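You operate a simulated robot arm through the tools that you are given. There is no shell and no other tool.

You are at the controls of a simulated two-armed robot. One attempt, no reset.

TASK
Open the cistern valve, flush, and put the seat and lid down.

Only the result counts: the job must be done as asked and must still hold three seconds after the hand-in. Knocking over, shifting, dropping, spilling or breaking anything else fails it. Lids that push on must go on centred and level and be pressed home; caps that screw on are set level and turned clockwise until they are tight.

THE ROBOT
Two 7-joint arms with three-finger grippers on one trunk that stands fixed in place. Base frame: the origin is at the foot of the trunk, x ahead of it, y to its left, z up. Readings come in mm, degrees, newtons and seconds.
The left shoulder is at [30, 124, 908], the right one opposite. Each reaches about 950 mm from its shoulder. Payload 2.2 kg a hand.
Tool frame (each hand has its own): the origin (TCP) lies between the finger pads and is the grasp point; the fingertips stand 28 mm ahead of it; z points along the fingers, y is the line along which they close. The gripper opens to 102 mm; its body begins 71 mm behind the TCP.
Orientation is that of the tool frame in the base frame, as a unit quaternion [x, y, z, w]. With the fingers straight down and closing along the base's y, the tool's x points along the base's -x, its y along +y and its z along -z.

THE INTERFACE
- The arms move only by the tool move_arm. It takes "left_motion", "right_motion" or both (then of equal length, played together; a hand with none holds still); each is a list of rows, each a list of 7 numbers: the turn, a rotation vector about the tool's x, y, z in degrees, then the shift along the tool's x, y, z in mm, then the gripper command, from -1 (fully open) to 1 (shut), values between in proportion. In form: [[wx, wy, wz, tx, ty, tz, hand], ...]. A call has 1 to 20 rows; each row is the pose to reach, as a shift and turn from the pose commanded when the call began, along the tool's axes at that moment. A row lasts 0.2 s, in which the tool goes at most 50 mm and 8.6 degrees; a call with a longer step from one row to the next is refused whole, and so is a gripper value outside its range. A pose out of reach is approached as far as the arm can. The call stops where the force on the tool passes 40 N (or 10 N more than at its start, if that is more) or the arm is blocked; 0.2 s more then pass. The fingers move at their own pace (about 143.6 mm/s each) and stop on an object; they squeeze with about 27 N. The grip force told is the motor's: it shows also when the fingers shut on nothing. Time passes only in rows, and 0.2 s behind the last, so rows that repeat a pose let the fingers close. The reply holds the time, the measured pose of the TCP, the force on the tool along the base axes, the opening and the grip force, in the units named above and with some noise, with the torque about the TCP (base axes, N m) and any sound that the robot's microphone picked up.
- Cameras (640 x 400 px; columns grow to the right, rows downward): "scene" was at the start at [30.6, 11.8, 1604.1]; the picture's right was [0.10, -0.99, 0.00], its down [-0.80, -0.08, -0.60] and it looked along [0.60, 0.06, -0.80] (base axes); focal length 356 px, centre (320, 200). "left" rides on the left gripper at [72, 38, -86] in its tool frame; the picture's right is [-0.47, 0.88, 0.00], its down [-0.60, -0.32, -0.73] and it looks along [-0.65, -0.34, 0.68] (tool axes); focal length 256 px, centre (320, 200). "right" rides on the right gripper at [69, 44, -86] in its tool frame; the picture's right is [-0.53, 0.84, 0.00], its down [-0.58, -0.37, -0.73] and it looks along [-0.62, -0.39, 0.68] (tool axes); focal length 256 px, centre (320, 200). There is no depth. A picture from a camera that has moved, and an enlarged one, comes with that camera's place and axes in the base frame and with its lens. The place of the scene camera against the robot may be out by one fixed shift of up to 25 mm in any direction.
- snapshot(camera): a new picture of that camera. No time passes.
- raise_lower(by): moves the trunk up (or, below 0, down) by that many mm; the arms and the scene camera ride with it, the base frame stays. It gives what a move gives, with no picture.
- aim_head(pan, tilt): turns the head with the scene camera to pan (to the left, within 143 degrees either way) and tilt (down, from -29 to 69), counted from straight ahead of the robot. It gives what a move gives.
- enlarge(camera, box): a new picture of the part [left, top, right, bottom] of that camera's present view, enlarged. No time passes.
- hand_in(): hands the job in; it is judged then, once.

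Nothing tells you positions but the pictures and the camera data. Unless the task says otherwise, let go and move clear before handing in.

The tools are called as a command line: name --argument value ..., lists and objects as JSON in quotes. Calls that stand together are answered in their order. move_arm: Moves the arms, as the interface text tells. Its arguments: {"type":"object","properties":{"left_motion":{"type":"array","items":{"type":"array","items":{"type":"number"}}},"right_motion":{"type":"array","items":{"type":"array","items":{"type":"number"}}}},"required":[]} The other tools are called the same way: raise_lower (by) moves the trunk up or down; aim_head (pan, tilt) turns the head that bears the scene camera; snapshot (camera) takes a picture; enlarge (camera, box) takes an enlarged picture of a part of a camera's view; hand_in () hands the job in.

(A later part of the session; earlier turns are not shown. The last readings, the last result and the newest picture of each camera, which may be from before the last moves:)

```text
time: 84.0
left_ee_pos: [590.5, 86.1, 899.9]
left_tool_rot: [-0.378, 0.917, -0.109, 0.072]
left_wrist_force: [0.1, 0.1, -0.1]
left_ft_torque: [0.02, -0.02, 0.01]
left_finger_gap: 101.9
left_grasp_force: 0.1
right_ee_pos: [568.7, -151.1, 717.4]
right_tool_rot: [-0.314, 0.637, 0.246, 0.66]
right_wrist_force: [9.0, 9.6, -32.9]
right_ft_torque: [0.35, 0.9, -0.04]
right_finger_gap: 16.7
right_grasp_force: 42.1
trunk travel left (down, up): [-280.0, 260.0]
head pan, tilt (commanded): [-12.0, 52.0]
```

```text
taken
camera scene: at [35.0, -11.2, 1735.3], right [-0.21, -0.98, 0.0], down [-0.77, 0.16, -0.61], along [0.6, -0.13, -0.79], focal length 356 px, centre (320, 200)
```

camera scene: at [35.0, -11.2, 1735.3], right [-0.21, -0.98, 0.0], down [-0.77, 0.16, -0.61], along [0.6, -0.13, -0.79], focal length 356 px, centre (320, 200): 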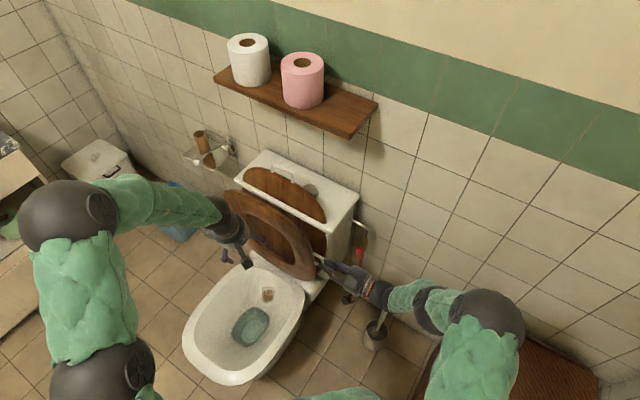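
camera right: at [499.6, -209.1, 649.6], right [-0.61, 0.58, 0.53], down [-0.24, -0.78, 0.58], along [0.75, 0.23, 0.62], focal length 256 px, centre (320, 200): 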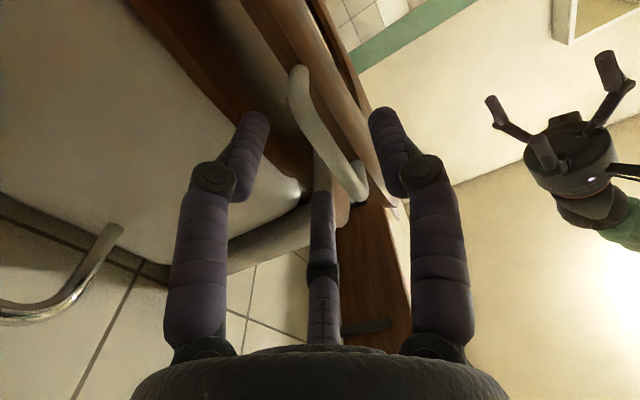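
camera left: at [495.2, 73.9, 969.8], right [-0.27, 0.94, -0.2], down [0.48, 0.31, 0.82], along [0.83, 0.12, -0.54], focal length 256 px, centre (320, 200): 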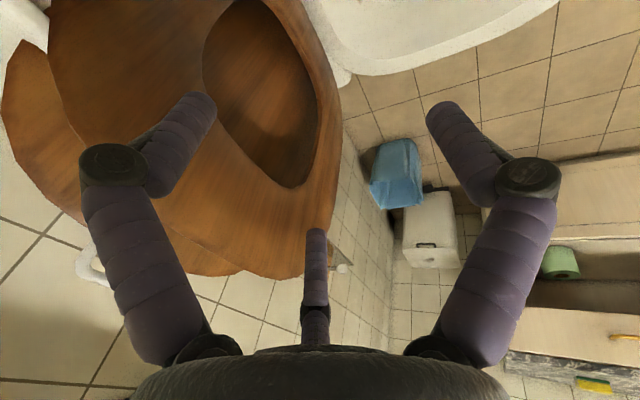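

The seat is now upright, clear of the lid, and held by the right hand. I'll zoom the left camera to locate its top edge.

enlarge --camera "left" --box '[0, 0, 360, 290]'

enlarge --camera "scene" --box '[200, 150, 360, 300]'

```text
1.38 times, centred on (180, 145) of left
camera zoom: at [495.2, 73.9, 969.8], right [-0.27, 0.94, -0.2], down [0.48, 0.31, 0.82], along [0.83, 0.12, -0.54], focal length 353 px, centre (513, 276)
```

zoom: 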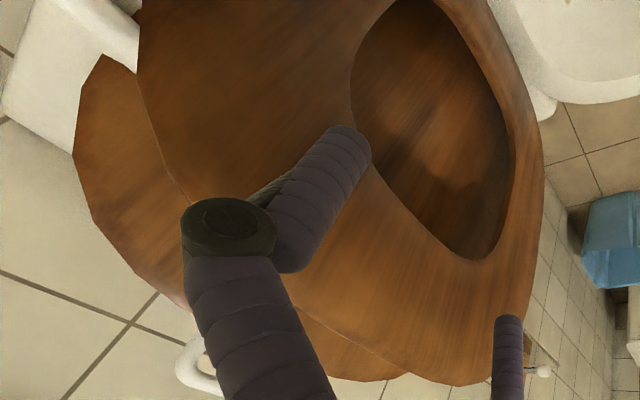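

```text
2.67 times, centred on (280, 225) of scene
camera zoom: at [35.0, -11.2, 1735.3], right [-0.21, -0.98, 0.0], down [-0.77, 0.16, -0.61], along [0.6, -0.13, -0.79], focal length 951 px, centre (427, 133)
```

zoom: 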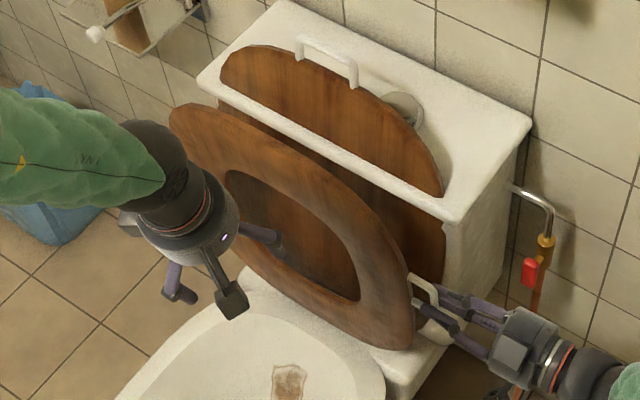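

The seat stands free at roughly n≈-502 with its top edge near z≈910, and there is about 70 mm between it and the lid. I'll raise the left hand and move it above the seat's top edge.

move_arm --left_motion '[[0, 0, 0, -2, -9, -36, -1], [0, 0, 0, -4, -19, -71, -1], [0, 0, 0, -5.5, -28, -106.3, -1], [-1.7, 0, 0, -16, -65, -96, -1], [-3.4, 0, 0, -26, -102, -86, -1], [-5, 0, 0, -37, -139, -75.5, -1], [-6.7, 0, 0, -47, -175.7, -65.3, -1], [-6.7, 0, 0, -47, -175.7, -65.3, -1]]'

snapshot --camera "left"

enlarge --camera "scene" --box '[200, 100, 400, 300]'

```text
time: 84.8
left_ee_pos: [593.7, 86.1, 1009.8]
left_tool_rot: [-0.378, 0.916, -0.109, 0.072]
left_wrist_force: [-0.3, 0.4, -0.7]
left_ft_torque: [-0.01, -0.01, -0.01]
left_finger_gap: 101.9
left_grasp_force: 0.1
right_ee_pos: [565.7, -148.7, 717.9]
right_tool_rot: [-0.314, 0.639, 0.245, 0.659]
right_wrist_force: [6.6, 9.4, -11.0]
right_ft_torque: [0.25, 0.61, 0.09]
right_finger_gap: 16.7
right_grasp_force: 42.6
trunk travel left (down, up): [-280.0, 260.0]
head pan, tilt (commanded): [-12.0, 52.0]
stopped in row 4 (right hand): the force on the tool passed its limit at 52 N (the readings are from after the stop); the commanded pose is now the measured one
```

```text
taken
camera left: at [498.2, 74.6, 1080.8], right [-0.27, 0.94, -0.2], down [0.48, 0.31, 0.82], along [0.83, 0.12, -0.54], focal length 256 px, centre (320, 200)
```

left: 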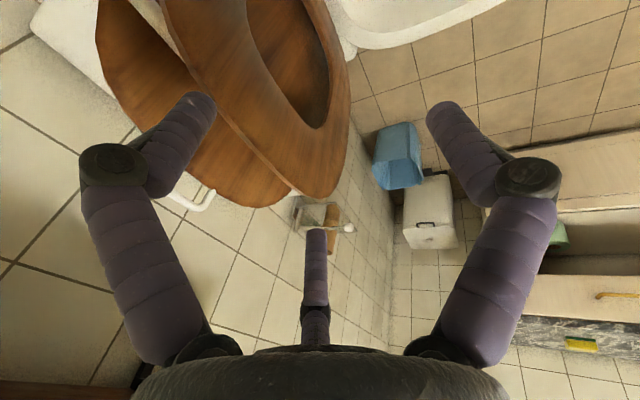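

```text
2.00 times, centred on (300, 200) of scene
camera zoom: at [31.6, -10.6, 1735.9], right [-0.21, -0.98, 0.0], down [-0.77, 0.16, -0.61], along [0.6, -0.13, -0.79], focal length 713 px, centre (360, 200)
```

zoom: 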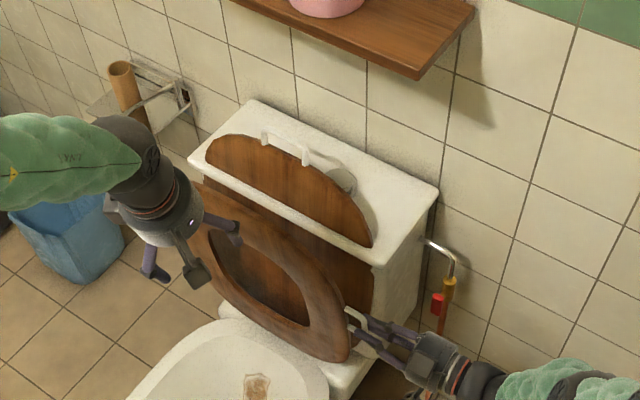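

The hold was interrupted by a force spike on the right hand, which now reads about 16 N and steady. I'll look at the state of the lid and seat more closely.

enlarge --camera "scene" --box '[240, 140, 350, 240]'

enlarge --camera "left" --box '[20, 0, 380, 240]'

snapshot --camera "right"

```text
4.00 times, centred on (295, 190) of scene
camera zoom: at [31.6, -10.6, 1735.9], right [-0.21, -0.98, 0.0], down [-0.77, 0.16, -0.61], along [0.6, -0.13, -0.79], focal length 1426 px, centre (420, 240)
```

zoom: 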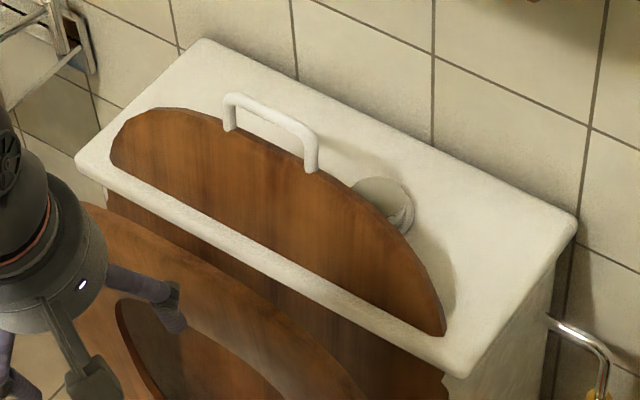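

```text
1.67 times, centred on (200, 120) of left
camera zoom: at [498.2, 74.6, 1080.8], right [-0.27, 0.94, -0.2], down [0.48, 0.31, 0.82], along [0.83, 0.12, -0.54], focal length 427 px, centre (520, 333)
```

zoom: 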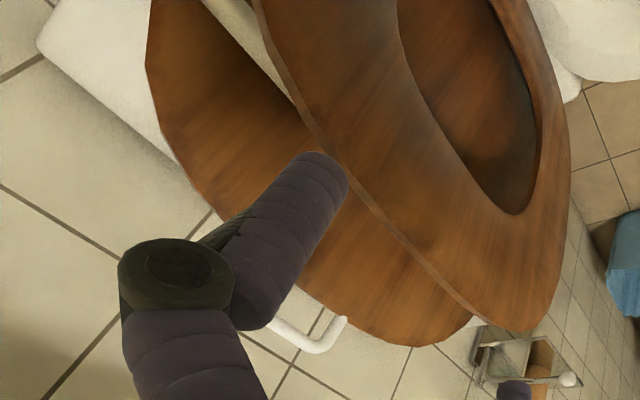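

```text
taken
camera right: at [479.3, -188.0, 646.1], right [-0.65, 0.62, 0.45], down [-0.27, -0.74, 0.62], along [0.71, 0.28, 0.65], focal length 256 px, centre (320, 200)
```

right: 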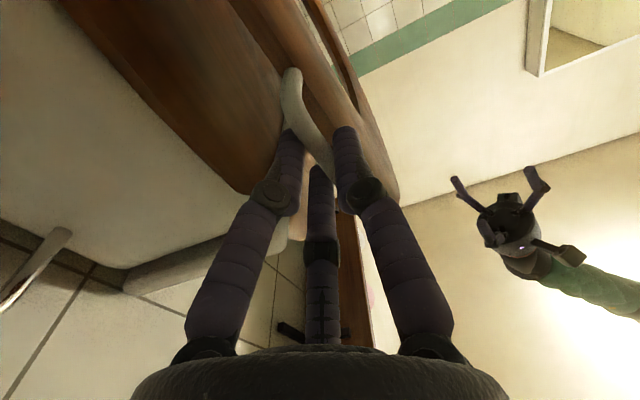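

The seat is held upright and well clear of the lid. Continuing the left hand slowly to directly above the seat's top edge.

move_arm --left_motion '[[-0.8, 0, 0, -5, -17.5, 4.9, -1], [-1.7, 0, 0, -9.6, -35, 9.7, -1], [-2.5, 0, 0, -14.5, -52.5, 14.6, -1], [-3.4, 0, 0, -19.3, -70, 19.4, -1], [-4.2, 0, 0, -24, -87.5, 24.3, -1], [-5, 0, 0, -29, -105, 29.1, -1], [-5.9, 0, 0, -34, -122.5, 34, -1], [-6.7, 0, 0, -38.6, -140, 38.8, -1], [-6.7, 0, 0, -38.6, -140, 38.8, -1]]'

snapshot --camera "left"

enlarge --camera "scene" --box '[200, 100, 400, 300]'

```text
time: 86.8
left_ee_pos: [725.0, 10.7, 1010.2]
left_tool_rot: [-0.381, 0.922, -0.055, 0.05]
left_wrist_force: [-1.0, 0.2, -0.3]
left_ft_torque: [-0.02, 0.0, 0.01]
left_finger_gap: 102.0
left_grasp_force: 0.0
right_ee_pos: [567.9, -152.2, 718.8]
right_tool_rot: [-0.315, 0.637, 0.244, 0.66]
right_wrist_force: [10.7, 12.6, -18.7]
right_ft_torque: [0.23, 0.87, -0.05]
right_finger_gap: 17.0
right_grasp_force: 42.6
trunk travel left (down, up): [-280.0, 260.0]
head pan, tilt (commanded): [-12.0, 52.0]
```

```text
taken
camera left: at [636.3, -7.5, 1086.4], right [-0.29, 0.95, -0.1], down [0.55, 0.25, 0.8], along [0.78, 0.18, -0.59], focal length 256 px, centre (320, 200)
```

left: 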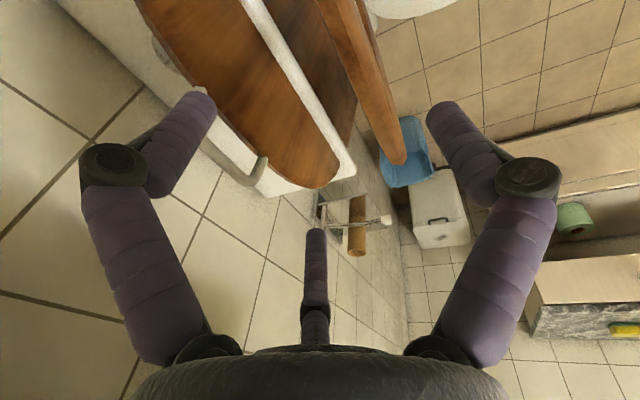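

```text
2.00 times, centred on (300, 200) of scene
camera zoom: at [33.6, -10.7, 1735.5], right [-0.21, -0.98, 0.0], down [-0.77, 0.16, -0.61], along [0.6, -0.13, -0.79], focal length 713 px, centre (360, 200)
```

zoom: 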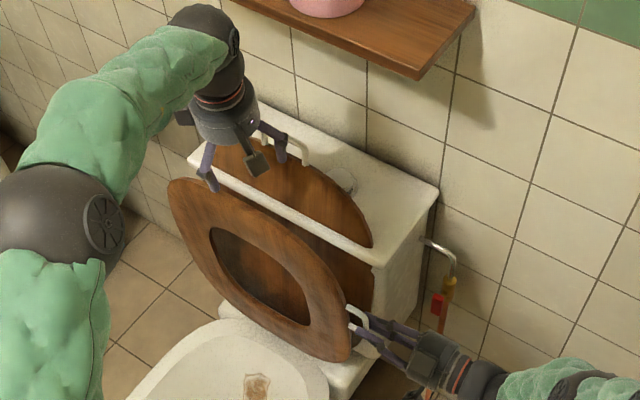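

The seat's top edge lies between the rear fingers and the thumb. Descending to straddle it.

move_arm --left_motion '[[0, 0, 0, 1, 2.4, 17.3, -1], [0, 0, 0, 1.8, 4.9, 34.6, -1], [0, 0, 0, 2.7, 7.3, 52, -1], [0, 0, 0, 3.5, 9.7, 69.3, -1], [0, 0, 0, 4.4, 12.2, 86.6, -1], [0, 0, 0, 5.3, 14.6, 103.9, -1], [0, 0, 0, 5.3, 14.6, 103.9, -1]]'

snapshot --camera "left"

enlarge --camera "scene" --box '[200, 100, 400, 300]'

```text
time: 88.4
left_ee_pos: [723.8, 14.0, 903.8]
left_tool_rot: [-0.381, 0.922, -0.055, 0.051]
left_wrist_force: [1.0, 1.0, -0.2]
left_ft_torque: [0.04, 0.0, -0.01]
left_finger_gap: 102.0
left_grasp_force: 0.0
right_ee_pos: [569.1, -152.9, 719.0]
right_tool_rot: [-0.315, 0.637, 0.244, 0.66]
right_wrist_force: [9.2, 10.7, -17.1]
right_ft_torque: [0.28, 0.81, -0.06]
right_finger_gap: 17.1
right_grasp_force: 42.9
trunk travel left (down, up): [-280.0, 260.0]
head pan, tilt (commanded): [-12.0, 52.0]
```

```text
taken
camera left: at [635.1, -5.1, 981.0], right [-0.29, 0.95, -0.1], down [0.55, 0.25, 0.8], along [0.79, 0.18, -0.59], focal length 256 px, centre (320, 200)
```

left: 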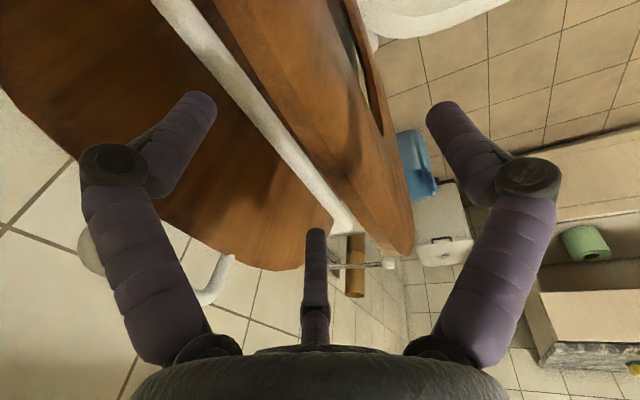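

```text
2.00 times, centred on (300, 200) of scene
camera zoom: at [33.5, -10.8, 1735.5], right [-0.21, -0.98, 0.0], down [-0.77, 0.16, -0.61], along [0.6, -0.13, -0.79], focal length 713 px, centre (360, 200)
```

zoom: 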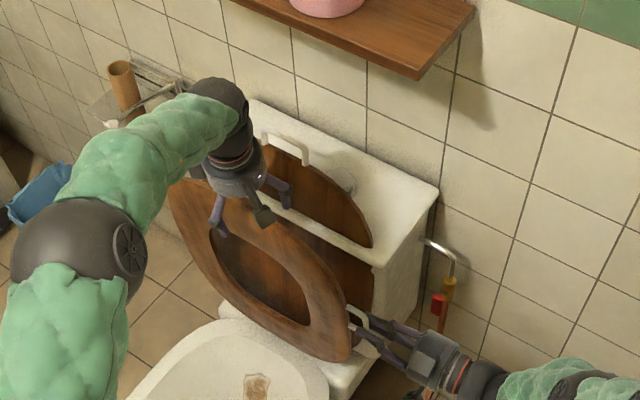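

The seat board is between the rear fingers and the thumb. I'll close into a loose cage around its edge.

move_arm --left_motion '[[0, 0, 0, 0, 0, 0, -0.6], [0, 0, 0, 0, 0, 0, -0.3], [0, 0, 0, 0, 0, 0, -0.15], [0, 0, 0, 0, 0, 0, -0.15]]'

snapshot --camera "left"

enlarge --camera "scene" --box '[220, 130, 360, 270]'

```text
time: 89.4
left_ee_pos: [724.4, 13.6, 904.0]
left_tool_rot: [-0.381, 0.922, -0.055, 0.05]
left_wrist_force: [0.3, -0.5, -0.8]
left_ft_torque: [0.01, 0.0, -0.02]
left_finger_gap: 58.6
left_grasp_force: 0.0
right_ee_pos: [568.6, -152.4, 719.1]
right_tool_rot: [-0.315, 0.637, 0.244, 0.66]
right_wrist_force: [10.2, 11.2, -17.8]
right_ft_torque: [0.23, 0.86, -0.09]
right_finger_gap: 17.0
right_grasp_force: 42.8
trunk travel left (down, up): [-280.0, 260.0]
head pan, tilt (commanded): [-12.0, 52.0]
```

```text
taken
camera left: at [634.9, -5.2, 981.2], right [-0.29, 0.95, -0.1], down [0.55, 0.25, 0.8], along [0.78, 0.18, -0.59], focal length 256 px, centre (320, 200)
```

left: 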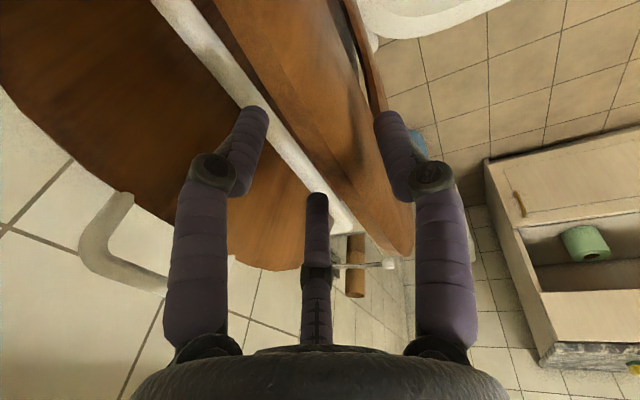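

```text
2.86 times, centred on (290, 200) of scene
camera zoom: at [33.4, -10.8, 1735.5], right [-0.21, -0.98, 0.0], down [-0.77, 0.16, -0.61], along [0.6, -0.13, -0.79], focal length 1018 px, centre (406, 200)
```

zoom: 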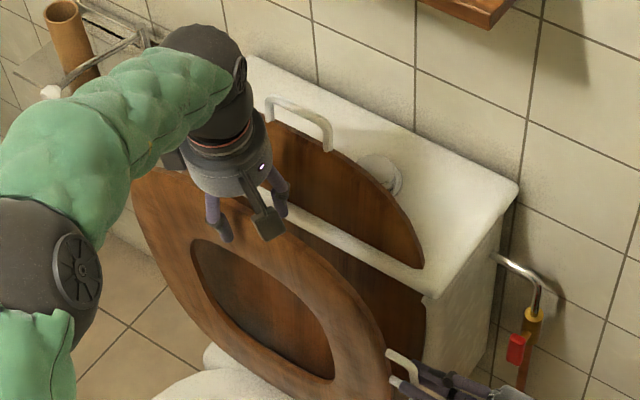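

The seat edge is caged by the left hand. Now I'll release the bracket with the right hand and back it away.

move_arm --right_motion '[[0, 0, 0, 0, 0, 0, 0.6], [0, 0, 0, 0, 0, 0, 0.2], [0, 0, 0, 0, 0, 0, -0.1], [0, 0, 0, 0, 0, 0, -0.1], [0, 0, 0, 0, 0, -20, -0.1], [0, 0, 0, 0, 0, -45, -0.1], [0, 0, 0, 0, 0, -75, -0.1], [0, 0, 0, 0, 0, -110, -0.1]]'

snapshot --camera "left"

snapshot --camera "scene"

```text
time: 91.2
left_ee_pos: [722.6, 11.8, 905.3]
left_tool_rot: [-0.381, 0.922, -0.055, 0.051]
left_wrist_force: [-1.1, 0.6, 0.4]
left_ft_torque: [0.06, 0.06, 0.02]
left_finger_gap: 59.1
left_grasp_force: 0.4
right_ee_pos: [489.1, -234.4, 719.8]
right_tool_rot: [-0.314, 0.636, 0.243, 0.661]
right_wrist_force: [0.5, 0.4, -0.3]
right_ft_torque: [0.0, 0.0, -0.03]
right_finger_gap: 56.0
right_grasp_force: 0.0
trunk travel left (down, up): [-280.0, 260.0]
head pan, tilt (commanded): [-12.0, 52.0]
```

```text
taken
camera left: at [633.1, -5.8, 982.6], right [-0.29, 0.95, -0.1], down [0.55, 0.25, 0.8], along [0.79, 0.18, -0.59], focal length 256 px, centre (320, 200)
```

left: 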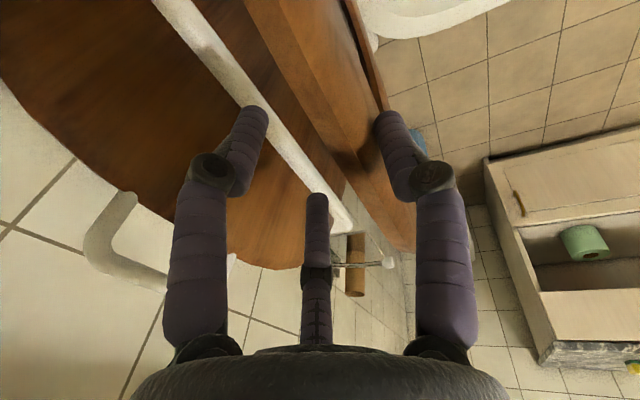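

```text
taken
camera scene: at [30.1, -12.0, 1735.7], right [-0.21, -0.98, 0.0], down [-0.77, 0.16, -0.62], along [0.6, -0.13, -0.79], focal length 356 px, centre (320, 200)
```

scene: 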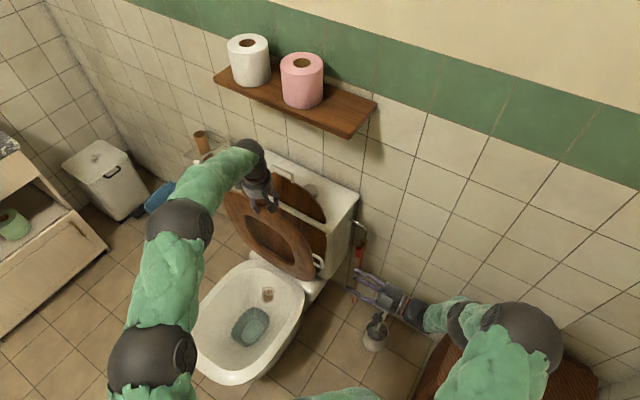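

The seat now leans forward onto the left thumb. I'll begin lowering it along the hinge arc, slowly, checking the first 12°.

move_arm --left_motion '[[1.9, 0, 0, 0.1, 23, -1, -0.15], [3.8, 0, 0, 0.2, 46, -2, -0.15], [5.8, 0, 0, 0.4, 69.7, -0.7, -0.15], [7.8, 0, 0, 0.7, 93.4, 0.6, -0.15]]'

snapshot --camera "left"

snapshot --camera "scene"

```text
time: 92.2
left_ee_pos: [655.4, 77.2, 893.2]
left_tool_rot: [-0.377, 0.916, -0.117, 0.077]
left_wrist_force: [-2.3, 1.2, 0.3]
left_ft_torque: [0.03, 0.07, 0.05]
left_finger_gap: 59.7
left_grasp_force: 0.5
right_ee_pos: [490.6, -234.2, 718.8]
right_tool_rot: [-0.315, 0.636, 0.244, 0.66]
right_wrist_force: [0.2, 0.9, 0.0]
right_ft_torque: [0.03, 0.0, -0.04]
right_finger_gap: 55.8
right_grasp_force: 0.0
trunk travel left (down, up): [-280.0, 260.0]
head pan, tilt (commanded): [-12.0, 52.0]
```

```text
taken
camera left: at [559.2, 66.9, 961.4], right [-0.27, 0.94, -0.22], down [0.47, 0.32, 0.82], along [0.84, 0.12, -0.53], focal length 256 px, centre (320, 200)
```

left: 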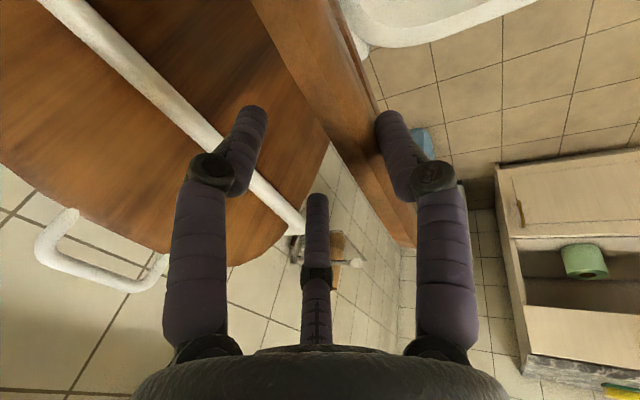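

```text
taken
camera scene: at [30.1, -10.7, 1735.7], right [-0.21, -0.98, 0.0], down [-0.77, 0.16, -0.62], along [0.6, -0.13, -0.79], focal length 356 px, centre (320, 200)
```

scene: 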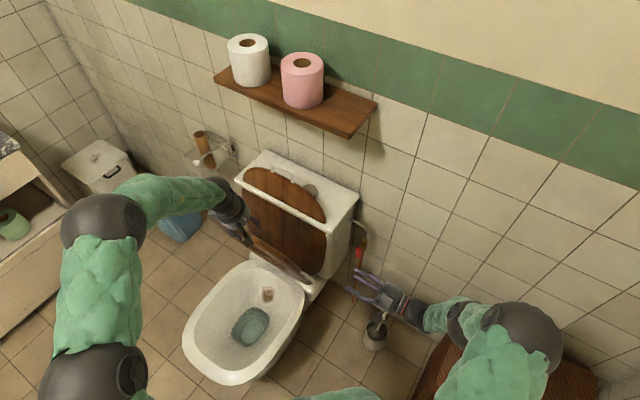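

The seat follows, resting on the thumb with only about 2–3 N. Continuing down the arc.

move_arm --left_motion '[[2, 0, 0, 0.4, 23.7, 0.6, -0.15], [3.9, 0, 0, 0.7, 47.5, 1.2, -0.15], [5.9, 0, 0, 1.2, 71, 4.3, -0.15], [7.9, 0, 0, 1.7, 94.5, 7.5, -0.15], [9.9, 0, 0, 2.2, 117.6, 13, -0.15], [11.9, 0, 0, 2.8, 140.7, 18.6, -0.15], [13.9, 0, 0, 3.5, 163, 26.5, -0.15], [15.8, 0, 0, 4.2, 185.3, 34.5, -0.15], [17.8, 0, 0, 5, 206.5, 44.7, -0.15], [19.8, 0, 0, 5.7, 227.8, 54.8, -0.15]]'

snapshot --camera "left"

snapshot --camera "scene"

```text
time: 94.4
left_ee_pos: [514.5, 221.6, 778.5]
left_tool_rot: [-0.358, 0.882, -0.273, 0.14]
left_wrist_force: [-1.9, 1.4, -2.2]
left_ft_torque: [-0.01, 0.05, -0.02]
left_finger_gap: 60.3
left_grasp_force: 1.8
right_ee_pos: [490.7, -233.7, 719.7]
right_tool_rot: [-0.314, 0.637, 0.243, 0.661]
right_wrist_force: [-0.3, 0.1, 0.5]
right_ft_torque: [0.0, -0.01, -0.01]
right_finger_gap: 56.0
right_grasp_force: 0.0
trunk travel left (down, up): [-280.0, 260.0]
head pan, tilt (commanded): [-12.0, 52.0]
```

```text
taken
camera left: at [403.8, 225.7, 822.8], right [-0.16, 0.86, -0.49], down [0.28, 0.52, 0.81], along [0.95, 0.0, -0.32], focal length 256 px, centre (320, 200)
```

left: 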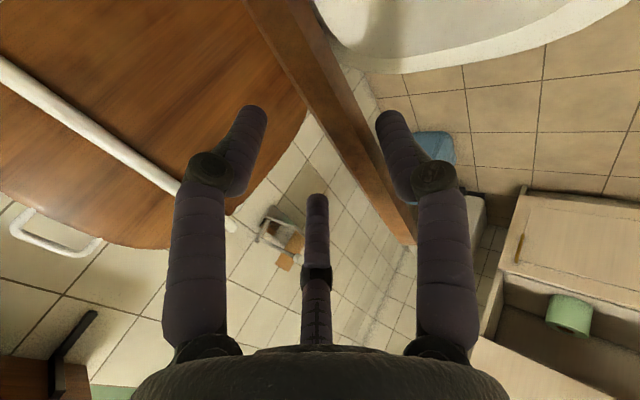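

```text
taken
camera scene: at [30.3, -10.5, 1735.6], right [-0.21, -0.98, 0.0], down [-0.77, 0.16, -0.62], along [0.6, -0.13, -0.79], focal length 356 px, centre (320, 200)
```

scene: 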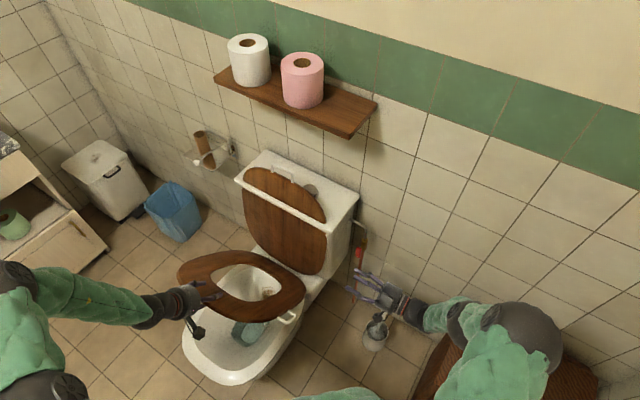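

The seat is at about 45°, under control. Continuing down to about 76°.

move_arm --left_motion '[[2, 0, 0, 0.9, 23.2, 4.9, -0.15], [3.9, 0, 0, 1.8, 46.3, 9.7, -0.15], [5.9, 0, 0, 2.8, 68.8, 17, -0.15], [7.9, 0, 0, 3.8, 91.2, 24.2, -0.15], [9.9, 0, 0, 4.8, 112.8, 33.7, -0.15], [11.9, 0, 0, 5.9, 134.4, 43.2, -0.15], [13.9, 0, 0, 7, 154.9, 55, -0.15], [15.8, 0, 0, 8.1, 175.3, 66.9, -0.15], [17.8, 0, 0, 9.2, 194.3, 80.6, -0.15], [19.8, 0, 0, 10.4, 213.2, 94.4, -0.15]]'

snapshot --camera "left"

snapshot --camera "scene"

```text
time: 96.6
left_ee_pos: [430.2, 303.4, 578.8]
left_tool_rot: [-0.328, 0.822, -0.42, 0.2]
left_wrist_force: [-0.4, 1.7, -4.1]
left_ft_torque: [-0.02, -0.04, -0.02]
left_finger_gap: 61.3
left_grasp_force: 0.7
right_ee_pos: [491.4, -233.7, 719.8]
right_tool_rot: [-0.315, 0.636, 0.244, 0.66]
right_wrist_force: [-0.2, 0.6, 0.4]
right_ft_torque: [-0.01, 0.01, 0.01]
right_finger_gap: 56.1
right_grasp_force: 0.2
trunk travel left (down, up): [-280.0, 260.0]
head pan, tilt (commanded): [-12.0, 52.0]
```

```text
taken
camera left: at [311.2, 317.6, 593.3], right [0.0, 0.71, -0.7], down [0.1, 0.7, 0.71], along [0.99, -0.07, -0.07], focal length 256 px, centre (320, 200)
```

left: 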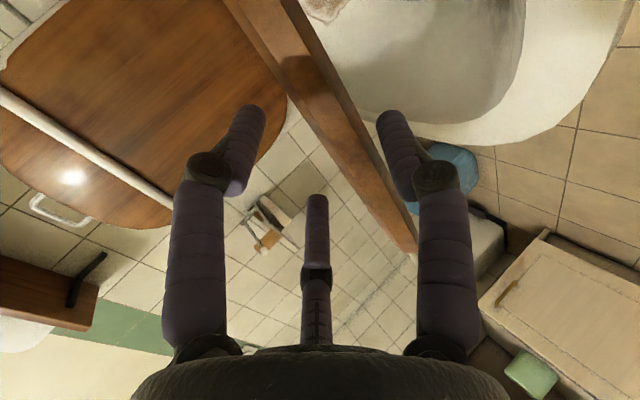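

```text
taken
camera scene: at [30.7, -10.6, 1735.6], right [-0.21, -0.98, 0.0], down [-0.77, 0.16, -0.62], along [0.6, -0.13, -0.79], focal length 356 px, centre (320, 200)
```

scene: 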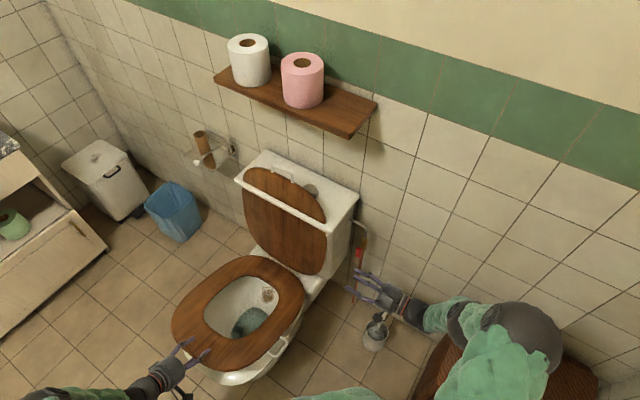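

The seat is nearly horizontal. A bit further, carefully watching for thumb contact with the rim.

move_arm --left_motion '[[1.3, 0, 0, 0.8, 14.6, 5.9, -0.15], [2.6, 0, 0, 1.6, 29.1, 11.8, -0.15], [3.9, 0, 0, 2.4, 43.7, 17.7, -0.15], [3.9, 0, 0, 2.4, 43.7, 17.7, -0.15]]'

snapshot --camera "left"

enlarge --camera "scene" --box '[130, 240, 320, 400]'

```text
time: 97.6
left_ee_pos: [423.3, 310.4, 530.2]
left_tool_rot: [-0.321, 0.807, -0.449, 0.211]
left_wrist_force: [-3.9, 1.6, -2.6]
left_ft_torque: [0.03, 0.05, 0.03]
left_finger_gap: 62.1
left_grasp_force: 3.0
right_ee_pos: [490.7, -233.1, 719.7]
right_tool_rot: [-0.314, 0.637, 0.242, 0.661]
right_wrist_force: [0.3, 0.1, 0.5]
right_ft_torque: [-0.03, -0.02, 0.02]
right_finger_gap: 56.0
right_grasp_force: 0.0
trunk travel left (down, up): [-280.0, 260.0]
head pan, tilt (commanded): [-12.0, 52.0]
```

```text
taken
camera left: at [305.6, 325.3, 538.7], right [0.04, 0.68, -0.74], down [0.07, 0.73, 0.68], along [1.0, -0.08, -0.02], focal length 256 px, centre (320, 200)
```

left: 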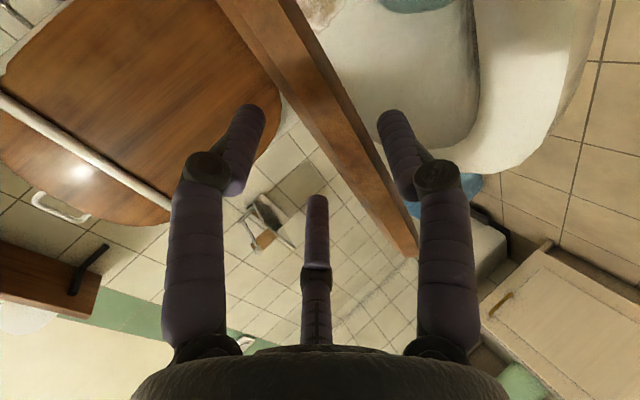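

```text
2.50 times, centred on (225, 320) of scene
camera zoom: at [30.4, -11.1, 1735.7], right [-0.21, -0.98, 0.0], down [-0.77, 0.16, -0.62], along [0.6, -0.13, -0.79], focal length 891 px, centre (558, -100)
```

zoom: 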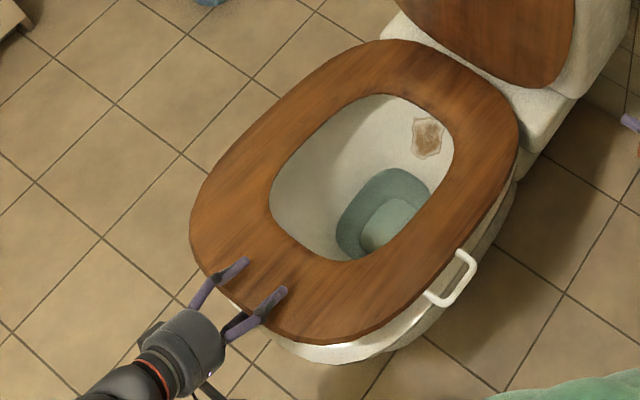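

About 8° left. I'll lower in small steps with the hand attitude constant until the thumb just meets the rim.

move_arm --left_motion '[[0, 0, 0, 0.4, 7.2, 3, -0.15], [0, 0, 0, 0.8, 14.4, 6.1, -0.15], [0, 0, 0, 1.2, 21.5, 9.2, -0.15], [0, 0, 0, 1.6, 28.7, 12.4, -0.15]]'

snapshot --camera "left"

enlarge --camera "scene" --box '[150, 290, 290, 400]'

```text
time: 98.6
left_ee_pos: [421.2, 315.5, 499.1]
left_tool_rot: [-0.321, 0.807, -0.448, 0.212]
left_wrist_force: [0.4, 0.6, -5.3]
left_ft_torque: [-0.05, -0.06, -0.05]
left_finger_gap: 61.1
left_grasp_force: 1.8
right_ee_pos: [490.4, -234.0, 719.6]
right_tool_rot: [-0.315, 0.637, 0.244, 0.661]
right_wrist_force: [-0.2, -0.1, -0.5]
right_ft_torque: [0.01, 0.0, 0.0]
right_finger_gap: 55.8
right_grasp_force: 0.0
trunk travel left (down, up): [-280.0, 260.0]
head pan, tilt (commanded): [-12.0, 52.0]
```

```text
taken
camera left: at [302.8, 329.0, 506.7], right [0.04, 0.68, -0.74], down [0.07, 0.73, 0.68], along [1.0, -0.08, -0.02], focal length 256 px, centre (320, 200)
```

left: 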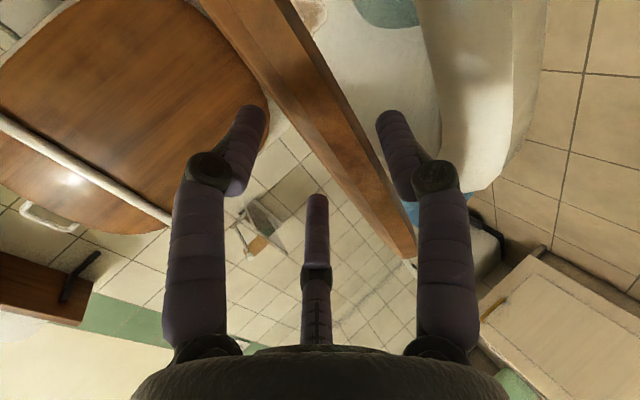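

```text
3.64 times, centred on (220, 345) of scene
camera zoom: at [30.8, -11.0, 1735.6], right [-0.21, -0.98, 0.0], down [-0.77, 0.16, -0.62], along [0.6, -0.13, -0.79], focal length 1296 px, centre (684, -327)
```

zoom: 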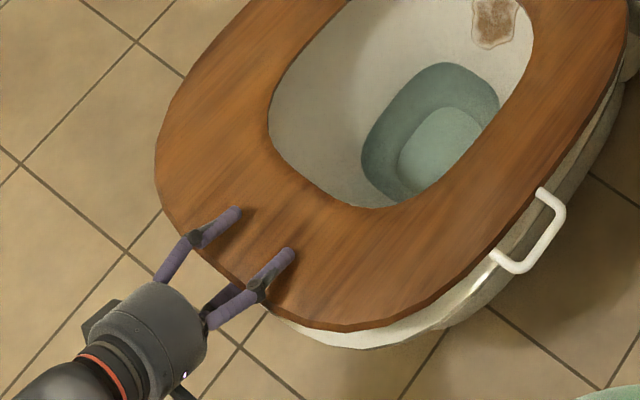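

Still only the seat's weight, no rim contact. Lowering further in small steps.

move_arm --left_motion '[[0, 0, 0, 0.4, 6.7, 3.3, -0.15], [0, 0, 0, 0.8, 13.4, 6.8, -0.15], [0, 0, 0, 1.2, 20, 10.5, -0.15], [0, 0, 0, 1.2, 20, 10.5, -0.15]]'

snapshot --camera "left"

enlarge --camera "scene" --box '[150, 290, 290, 400]'

```text
time: 99.6
left_ee_pos: [419.3, 315.8, 476.3]
left_tool_rot: [-0.322, 0.807, -0.449, 0.21]
left_wrist_force: [-4.0, 0.9, -4.4]
left_ft_torque: [-0.04, 0.05, 0.06]
left_finger_gap: 61.9
left_grasp_force: 2.7
right_ee_pos: [490.9, -235.0, 719.5]
right_tool_rot: [-0.314, 0.637, 0.243, 0.661]
right_wrist_force: [0.6, -0.3, -1.0]
right_ft_torque: [-0.01, -0.01, -0.06]
right_finger_gap: 56.1
right_grasp_force: 0.2
trunk travel left (down, up): [-280.0, 260.0]
head pan, tilt (commanded): [-12.0, 52.0]
```

```text
taken
camera left: at [301.9, 330.3, 484.3], right [0.04, 0.68, -0.74], down [0.07, 0.73, 0.68], along [1.0, -0.08, -0.02], focal length 256 px, centre (320, 200)
```

left: 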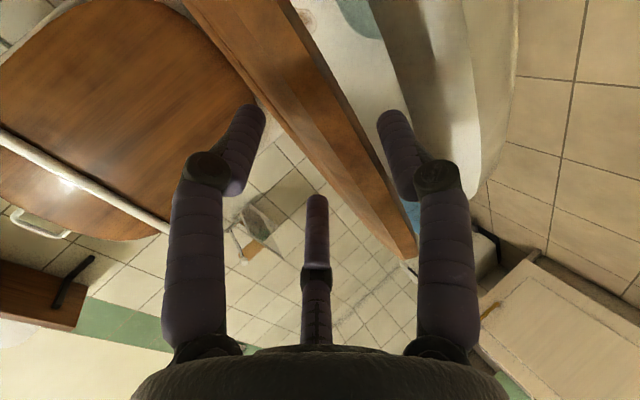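

```text
3.64 times, centred on (220, 345) of scene
camera zoom: at [30.5, -11.1, 1735.7], right [-0.21, -0.98, 0.0], down [-0.77, 0.16, -0.62], along [0.6, -0.13, -0.79], focal length 1296 px, centre (684, -327)
```

zoom: 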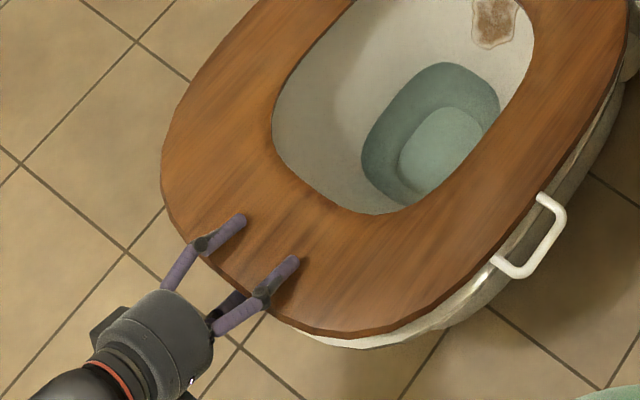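

Still no rim contact at z≈476, so the rim is lower than I assumed. Continuing down gently while easing outward slightly.

move_arm --left_motion '[[0, 0, 0, 0.3, 5.2, 1.1, -0.15], [0, 0, 0, 0.5, 10.3, 2.2, -0.15], [0, 0, 0, 0.8, 15.5, 3.3, -0.15], [0, 0, 0, 1, 20.6, 4.4, -0.15], [0, 0, 0, 1, 20.6, 4.4, -0.15]]'

snapshot --camera "left"

enlarge --camera "scene" --box '[150, 290, 290, 400]'

```text
time: 100.8
left_ee_pos: [413.5, 320.1, 459.9]
left_tool_rot: [-0.321, 0.807, -0.449, 0.21]
left_wrist_force: [-0.3, 1.5, -4.3]
left_ft_torque: [0.0, -0.02, 0.05]
left_finger_gap: 60.7
left_grasp_force: 1.2
left hand out of reach, approached as far as the arm can: row 4, 5
right_ee_pos: [491.3, -234.1, 720.1]
right_tool_rot: [-0.315, 0.637, 0.244, 0.661]
right_wrist_force: [1.1, -0.4, -0.1]
right_ft_torque: [0.02, 0.03, 0.02]
right_finger_gap: 56.1
right_grasp_force: 0.1
trunk travel left (down, up): [-280.0, 260.0]
head pan, tilt (commanded): [-12.0, 52.0]
```

```text
taken
camera left: at [295.5, 334.8, 468.5], right [0.04, 0.68, -0.74], down [0.07, 0.73, 0.68], along [1.0, -0.08, -0.02], focal length 256 px, centre (320, 200)
```

left: 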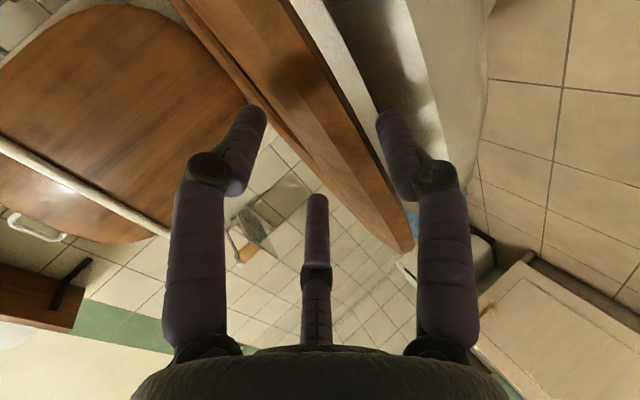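

```text
3.64 times, centred on (220, 345) of scene
camera zoom: at [30.7, -11.1, 1735.7], right [-0.21, -0.98, 0.0], down [-0.77, 0.16, -0.62], along [0.6, -0.13, -0.79], focal length 1296 px, centre (684, -327)
```

zoom: 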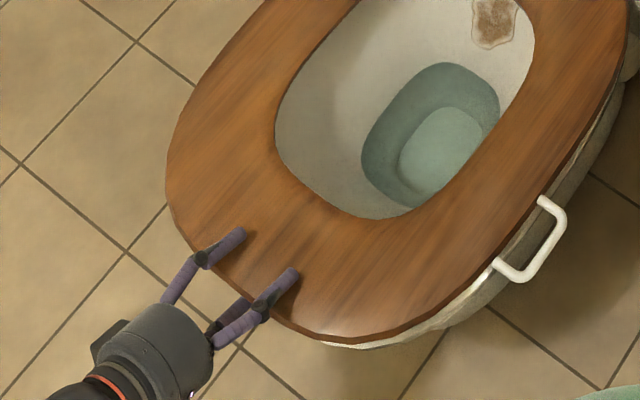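

The arm is near its reach limit here, and the thumb sits just above the rim. The thumb slopes down toward its tip, so I'll draw the hand horizontally outward and let the seat edge slide gently down it onto the bowl.

move_arm --left_motion '[[0, 0, 0, 0, 5.1, -8.6, -0.15], [0, 0, 0, 0, 10.2, -17.2, -0.15], [0, 0, 0, 0, 15.3, -25.8, -0.15], [0, 0, 0, 0, 15.3, -25.8, -0.15]]'

enlarge --camera "scene" --box '[150, 290, 290, 400]'

snapshot --camera "left"

```text
time: 101.8
left_ee_pos: [393.5, 341.3, 463.0]
left_tool_rot: [-0.321, 0.807, -0.449, 0.211]
left_wrist_force: [-0.8, -0.5, 0.0]
left_ft_torque: [0.03, 0.0, -0.03]
left_finger_gap: 58.8
left_grasp_force: 0.1
right_ee_pos: [490.8, -233.3, 719.3]
right_tool_rot: [-0.315, 0.636, 0.243, 0.661]
right_wrist_force: [0.1, -0.7, -0.3]
right_ft_torque: [0.01, 0.04, 0.02]
right_finger_gap: 56.3
right_grasp_force: 0.1
trunk travel left (down, up): [-280.0, 260.0]
head pan, tilt (commanded): [-12.0, 52.0]
```

```text
3.64 times, centred on (220, 345) of scene
camera zoom: at [30.4, -11.5, 1735.7], right [-0.21, -0.98, 0.0], down [-0.77, 0.16, -0.62], along [0.6, -0.13, -0.79], focal length 1296 px, centre (684, -327)
```

zoom: 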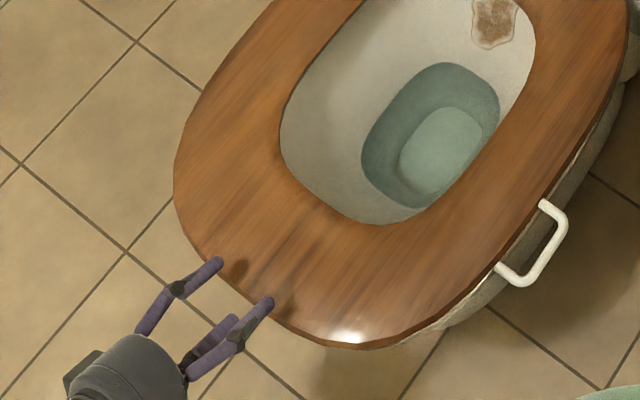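

```text
taken
camera left: at [274.5, 355.6, 469.6], right [0.04, 0.68, -0.74], down [0.07, 0.73, 0.68], along [1.0, -0.08, -0.02], focal length 256 px, centre (320, 200)
```

left: 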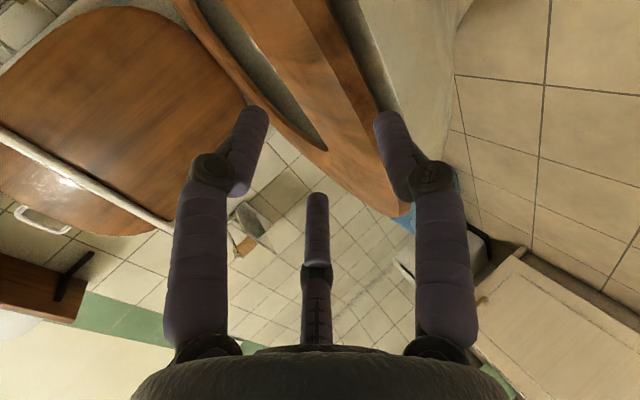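

The hand carries no load now, so the seat is resting on the bowl. Withdrawing the left hand fully and checking.

move_arm --left_motion '[[0, 0, 0, 0, 5.1, -8.6, -0.15], [0, 0, 0, 0, 12.8, -21.5, -0.15], [0, 0, 0, 0, 23, -38.7, -0.15], [0, 0, 0, 0, 23, -70, -0.5], [0, 0, 0, 0, 0, -100, -1]]'

snapshot --camera "left"

snapshot --camera "scene"

enlarge --camera "scene" --box '[150, 240, 340, 400]'

```text
time: 103.0
left_ee_pos: [328.8, 396.6, 511.9]
left_tool_rot: [-0.322, 0.806, -0.45, 0.21]
left_wrist_force: [-1.5, -1.7, 0.2]
left_ft_torque: [0.06, 0.02, 0.05]
left_finger_gap: 102.0
left_grasp_force: 0.1
left hand out of reach, approached as far as the arm can: row 3
right_ee_pos: [492.3, -232.3, 719.6]
right_tool_rot: [-0.316, 0.636, 0.244, 0.661]
right_wrist_force: [-0.2, 0.7, -0.1]
right_ft_torque: [0.01, 0.02, 0.01]
right_finger_gap: 56.1
right_grasp_force: 0.1
trunk travel left (down, up): [-280.0, 260.0]
head pan, tilt (commanded): [-12.0, 52.0]
```

```text
taken
camera left: at [211.2, 411.3, 519.5], right [0.04, 0.67, -0.74], down [0.07, 0.74, 0.67], along [1.0, -0.08, -0.02], focal length 256 px, centre (320, 200)
```

left: 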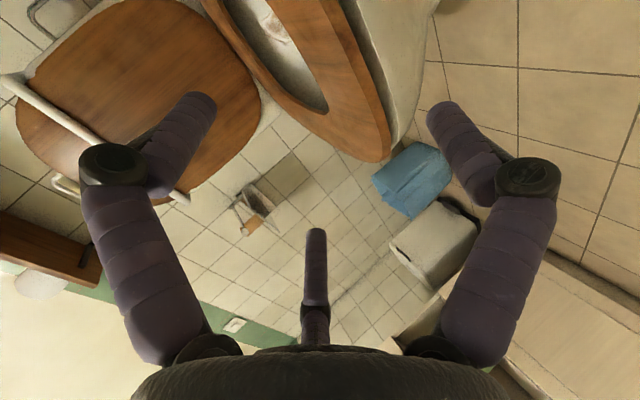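

```text
taken
camera scene: at [30.1, -11.3, 1735.7], right [-0.21, -0.98, 0.0], down [-0.77, 0.16, -0.62], along [0.6, -0.13, -0.79], focal length 356 px, centre (320, 200)
```

scene: 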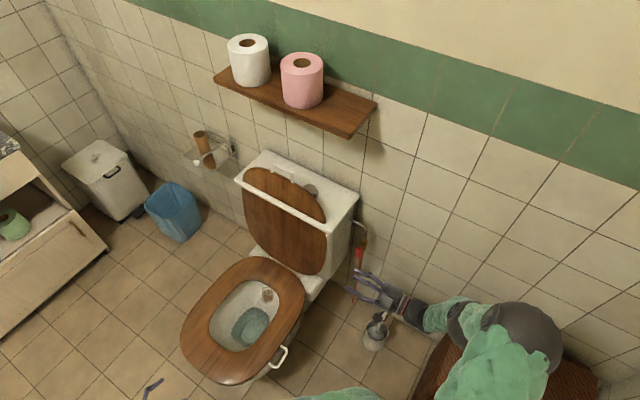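

```text
2.50 times, centred on (245, 320) of scene
camera zoom: at [30.1, -11.3, 1735.7], right [-0.21, -0.98, 0.0], down [-0.77, 0.16, -0.62], along [0.6, -0.13, -0.79], focal length 891 px, centre (508, -100)
```

zoom: 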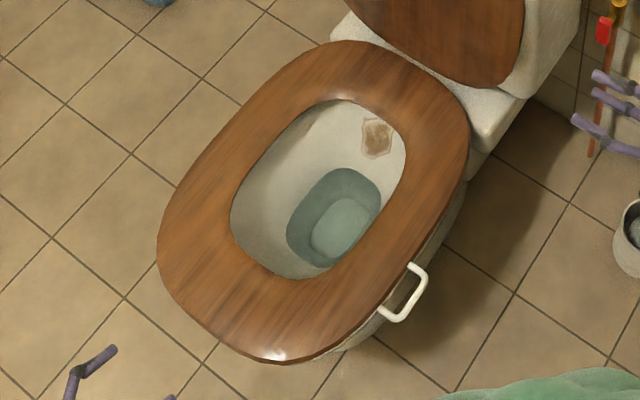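

The seat is down and seated on the bowl. Now the lid: I'll bring the left hand back up in front of it for the same caging approach on its top edge, to the right of the lid handle.

move_arm --left_motion '[[-3.9, 0, 0, 1.4, -46.6, 3.5, -1], [-7.9, 0, 0, 2.9, -93.2, 6.9, -1], [-11.8, 0, 0, 4.3, -139.8, 10.4, -1], [-15.8, 0, 0, 5.7, -186.4, 13.8, -1], [-19.7, 0, 0, 7.2, -233, 17.3, -1], [-23.7, 0, 0, 8.6, -279.6, 20.8, -1], [-27.6, 0, 0, 10, -326.3, 24.2, -1], [-31.6, 0, 0, 11.4, -372.9, 27.7, -1], [-35.5, 0, 0, 12.9, -419.5, 31.2, -1], [-39.5, 0, 0, 14.3, -466.1, 34.6, -1], [-43.4, 0, 0, 15.7, -512.7, 38.1, -1], [-47.4, 0, 0, 17.2, -559.3, 41.5, -1], [-51.3, 0, 0, 18.6, -605.9, 45, -1]]'

snapshot --camera "left"

snapshot --camera "scene"

```text
time: 105.8
left_ee_pos: [543.5, 120.2, 1011.6]
left_tool_rot: [-0.379, 0.922, -0.055, 0.05]
left_wrist_force: [0.3, -0.4, 0.7]
left_ft_torque: [0.04, -0.02, 0.03]
left_finger_gap: 102.0
left_grasp_force: 0.0
right_ee_pos: [491.3, -233.8, 719.7]
right_tool_rot: [-0.314, 0.637, 0.244, 0.661]
right_wrist_force: [0.9, 0.7, 0.1]
right_ft_torque: [0.03, 0.04, 0.01]
right_finger_gap: 56.1
right_grasp_force: 0.0
trunk travel left (down, up): [-280.0, 260.0]
head pan, tilt (commanded): [-12.0, 52.0]
```

```text
taken
camera left: at [454.0, 102.2, 1088.3], right [-0.29, 0.95, -0.1], down [0.55, 0.25, 0.8], along [0.78, 0.18, -0.6], focal length 256 px, centre (320, 200)
```

left: 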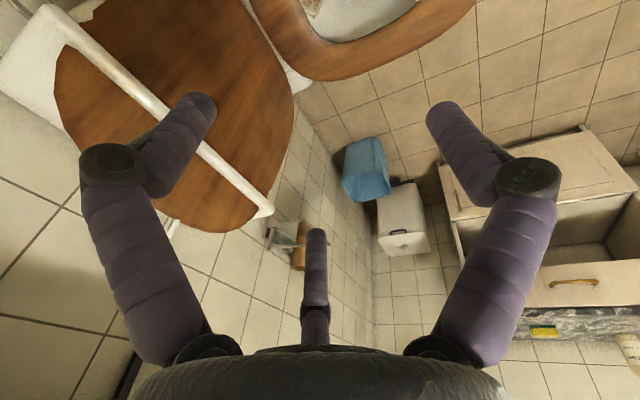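

```text
taken
camera scene: at [30.9, -13.0, 1735.6], right [-0.21, -0.98, 0.0], down [-0.77, 0.16, -0.62], along [0.6, -0.13, -0.79], focal length 356 px, centre (320, 200)
```

scene: 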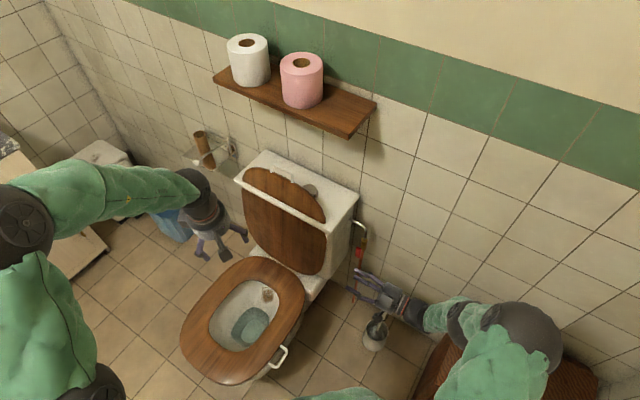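

The left hand is up in front of the lid. Moving above the lid's top edge, just right of its handle, with the fingers partly closed.

move_arm --left_motion '[[0.5, 0, 0, 6.5, -37.3, 4.9, -0.47], [1, 0, 0, 13, -74.6, 9.9, -0.47], [1.5, 0, 0, 19.5, -111.9, 14.8, -0.47], [2, 0, 0, 26, -149.2, 19.7, -0.47], [2.5, 0, 0, 32.4, -186.4, 24.6, -0.47], [3, 0, 0, 38.9, -223.7, 29.6, -0.47], [3.5, 0, 0, 45.4, -261, 34.5, -0.47], [4, 0, 0, 51.9, -298.3, 39.4, -0.47], [4, 0, 0, 51.9, -298.3, 39.4, -0.47]]'

snapshot --camera "left"

enlarge --camera "scene" --box '[220, 80, 400, 240]'

```text
time: 107.8
left_ee_pos: [719.4, -127.4, 1012.0]
left_tool_rot: [-0.378, 0.919, -0.088, 0.064]
left_wrist_force: [-1.1, 1.0, 0.1]
left_ft_torque: [-0.01, 0.0, 0.0]
left_finger_gap: 74.9
left_grasp_force: 0.1
right_ee_pos: [490.7, -233.2, 718.9]
right_tool_rot: [-0.314, 0.637, 0.244, 0.661]
right_wrist_force: [0.4, -0.1, 0.2]
right_ft_torque: [-0.01, -0.02, 0.0]
right_finger_gap: 55.9
right_grasp_force: 0.0
trunk travel left (down, up): [-280.0, 260.0]
head pan, tilt (commanded): [-12.0, 52.0]
```

```text
taken
camera left: at [625.7, -141.9, 1084.2], right [-0.28, 0.95, -0.16], down [0.51, 0.29, 0.81], along [0.81, 0.14, -0.56], focal length 256 px, centre (320, 200)
```

left: 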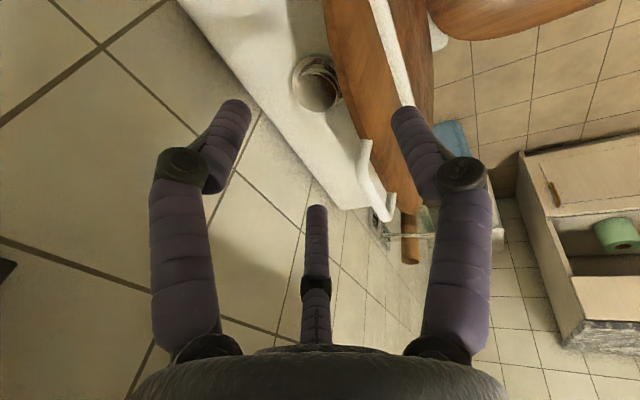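

```text
2.50 times, centred on (310, 160) of scene
camera zoom: at [29.8, -10.6, 1735.7], right [-0.21, -0.98, 0.0], down [-0.77, 0.16, -0.62], along [0.6, -0.13, -0.79], focal length 891 px, centre (345, 300)
```

zoom: 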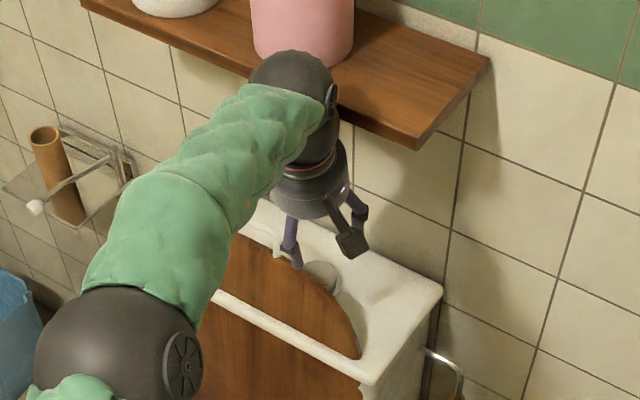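

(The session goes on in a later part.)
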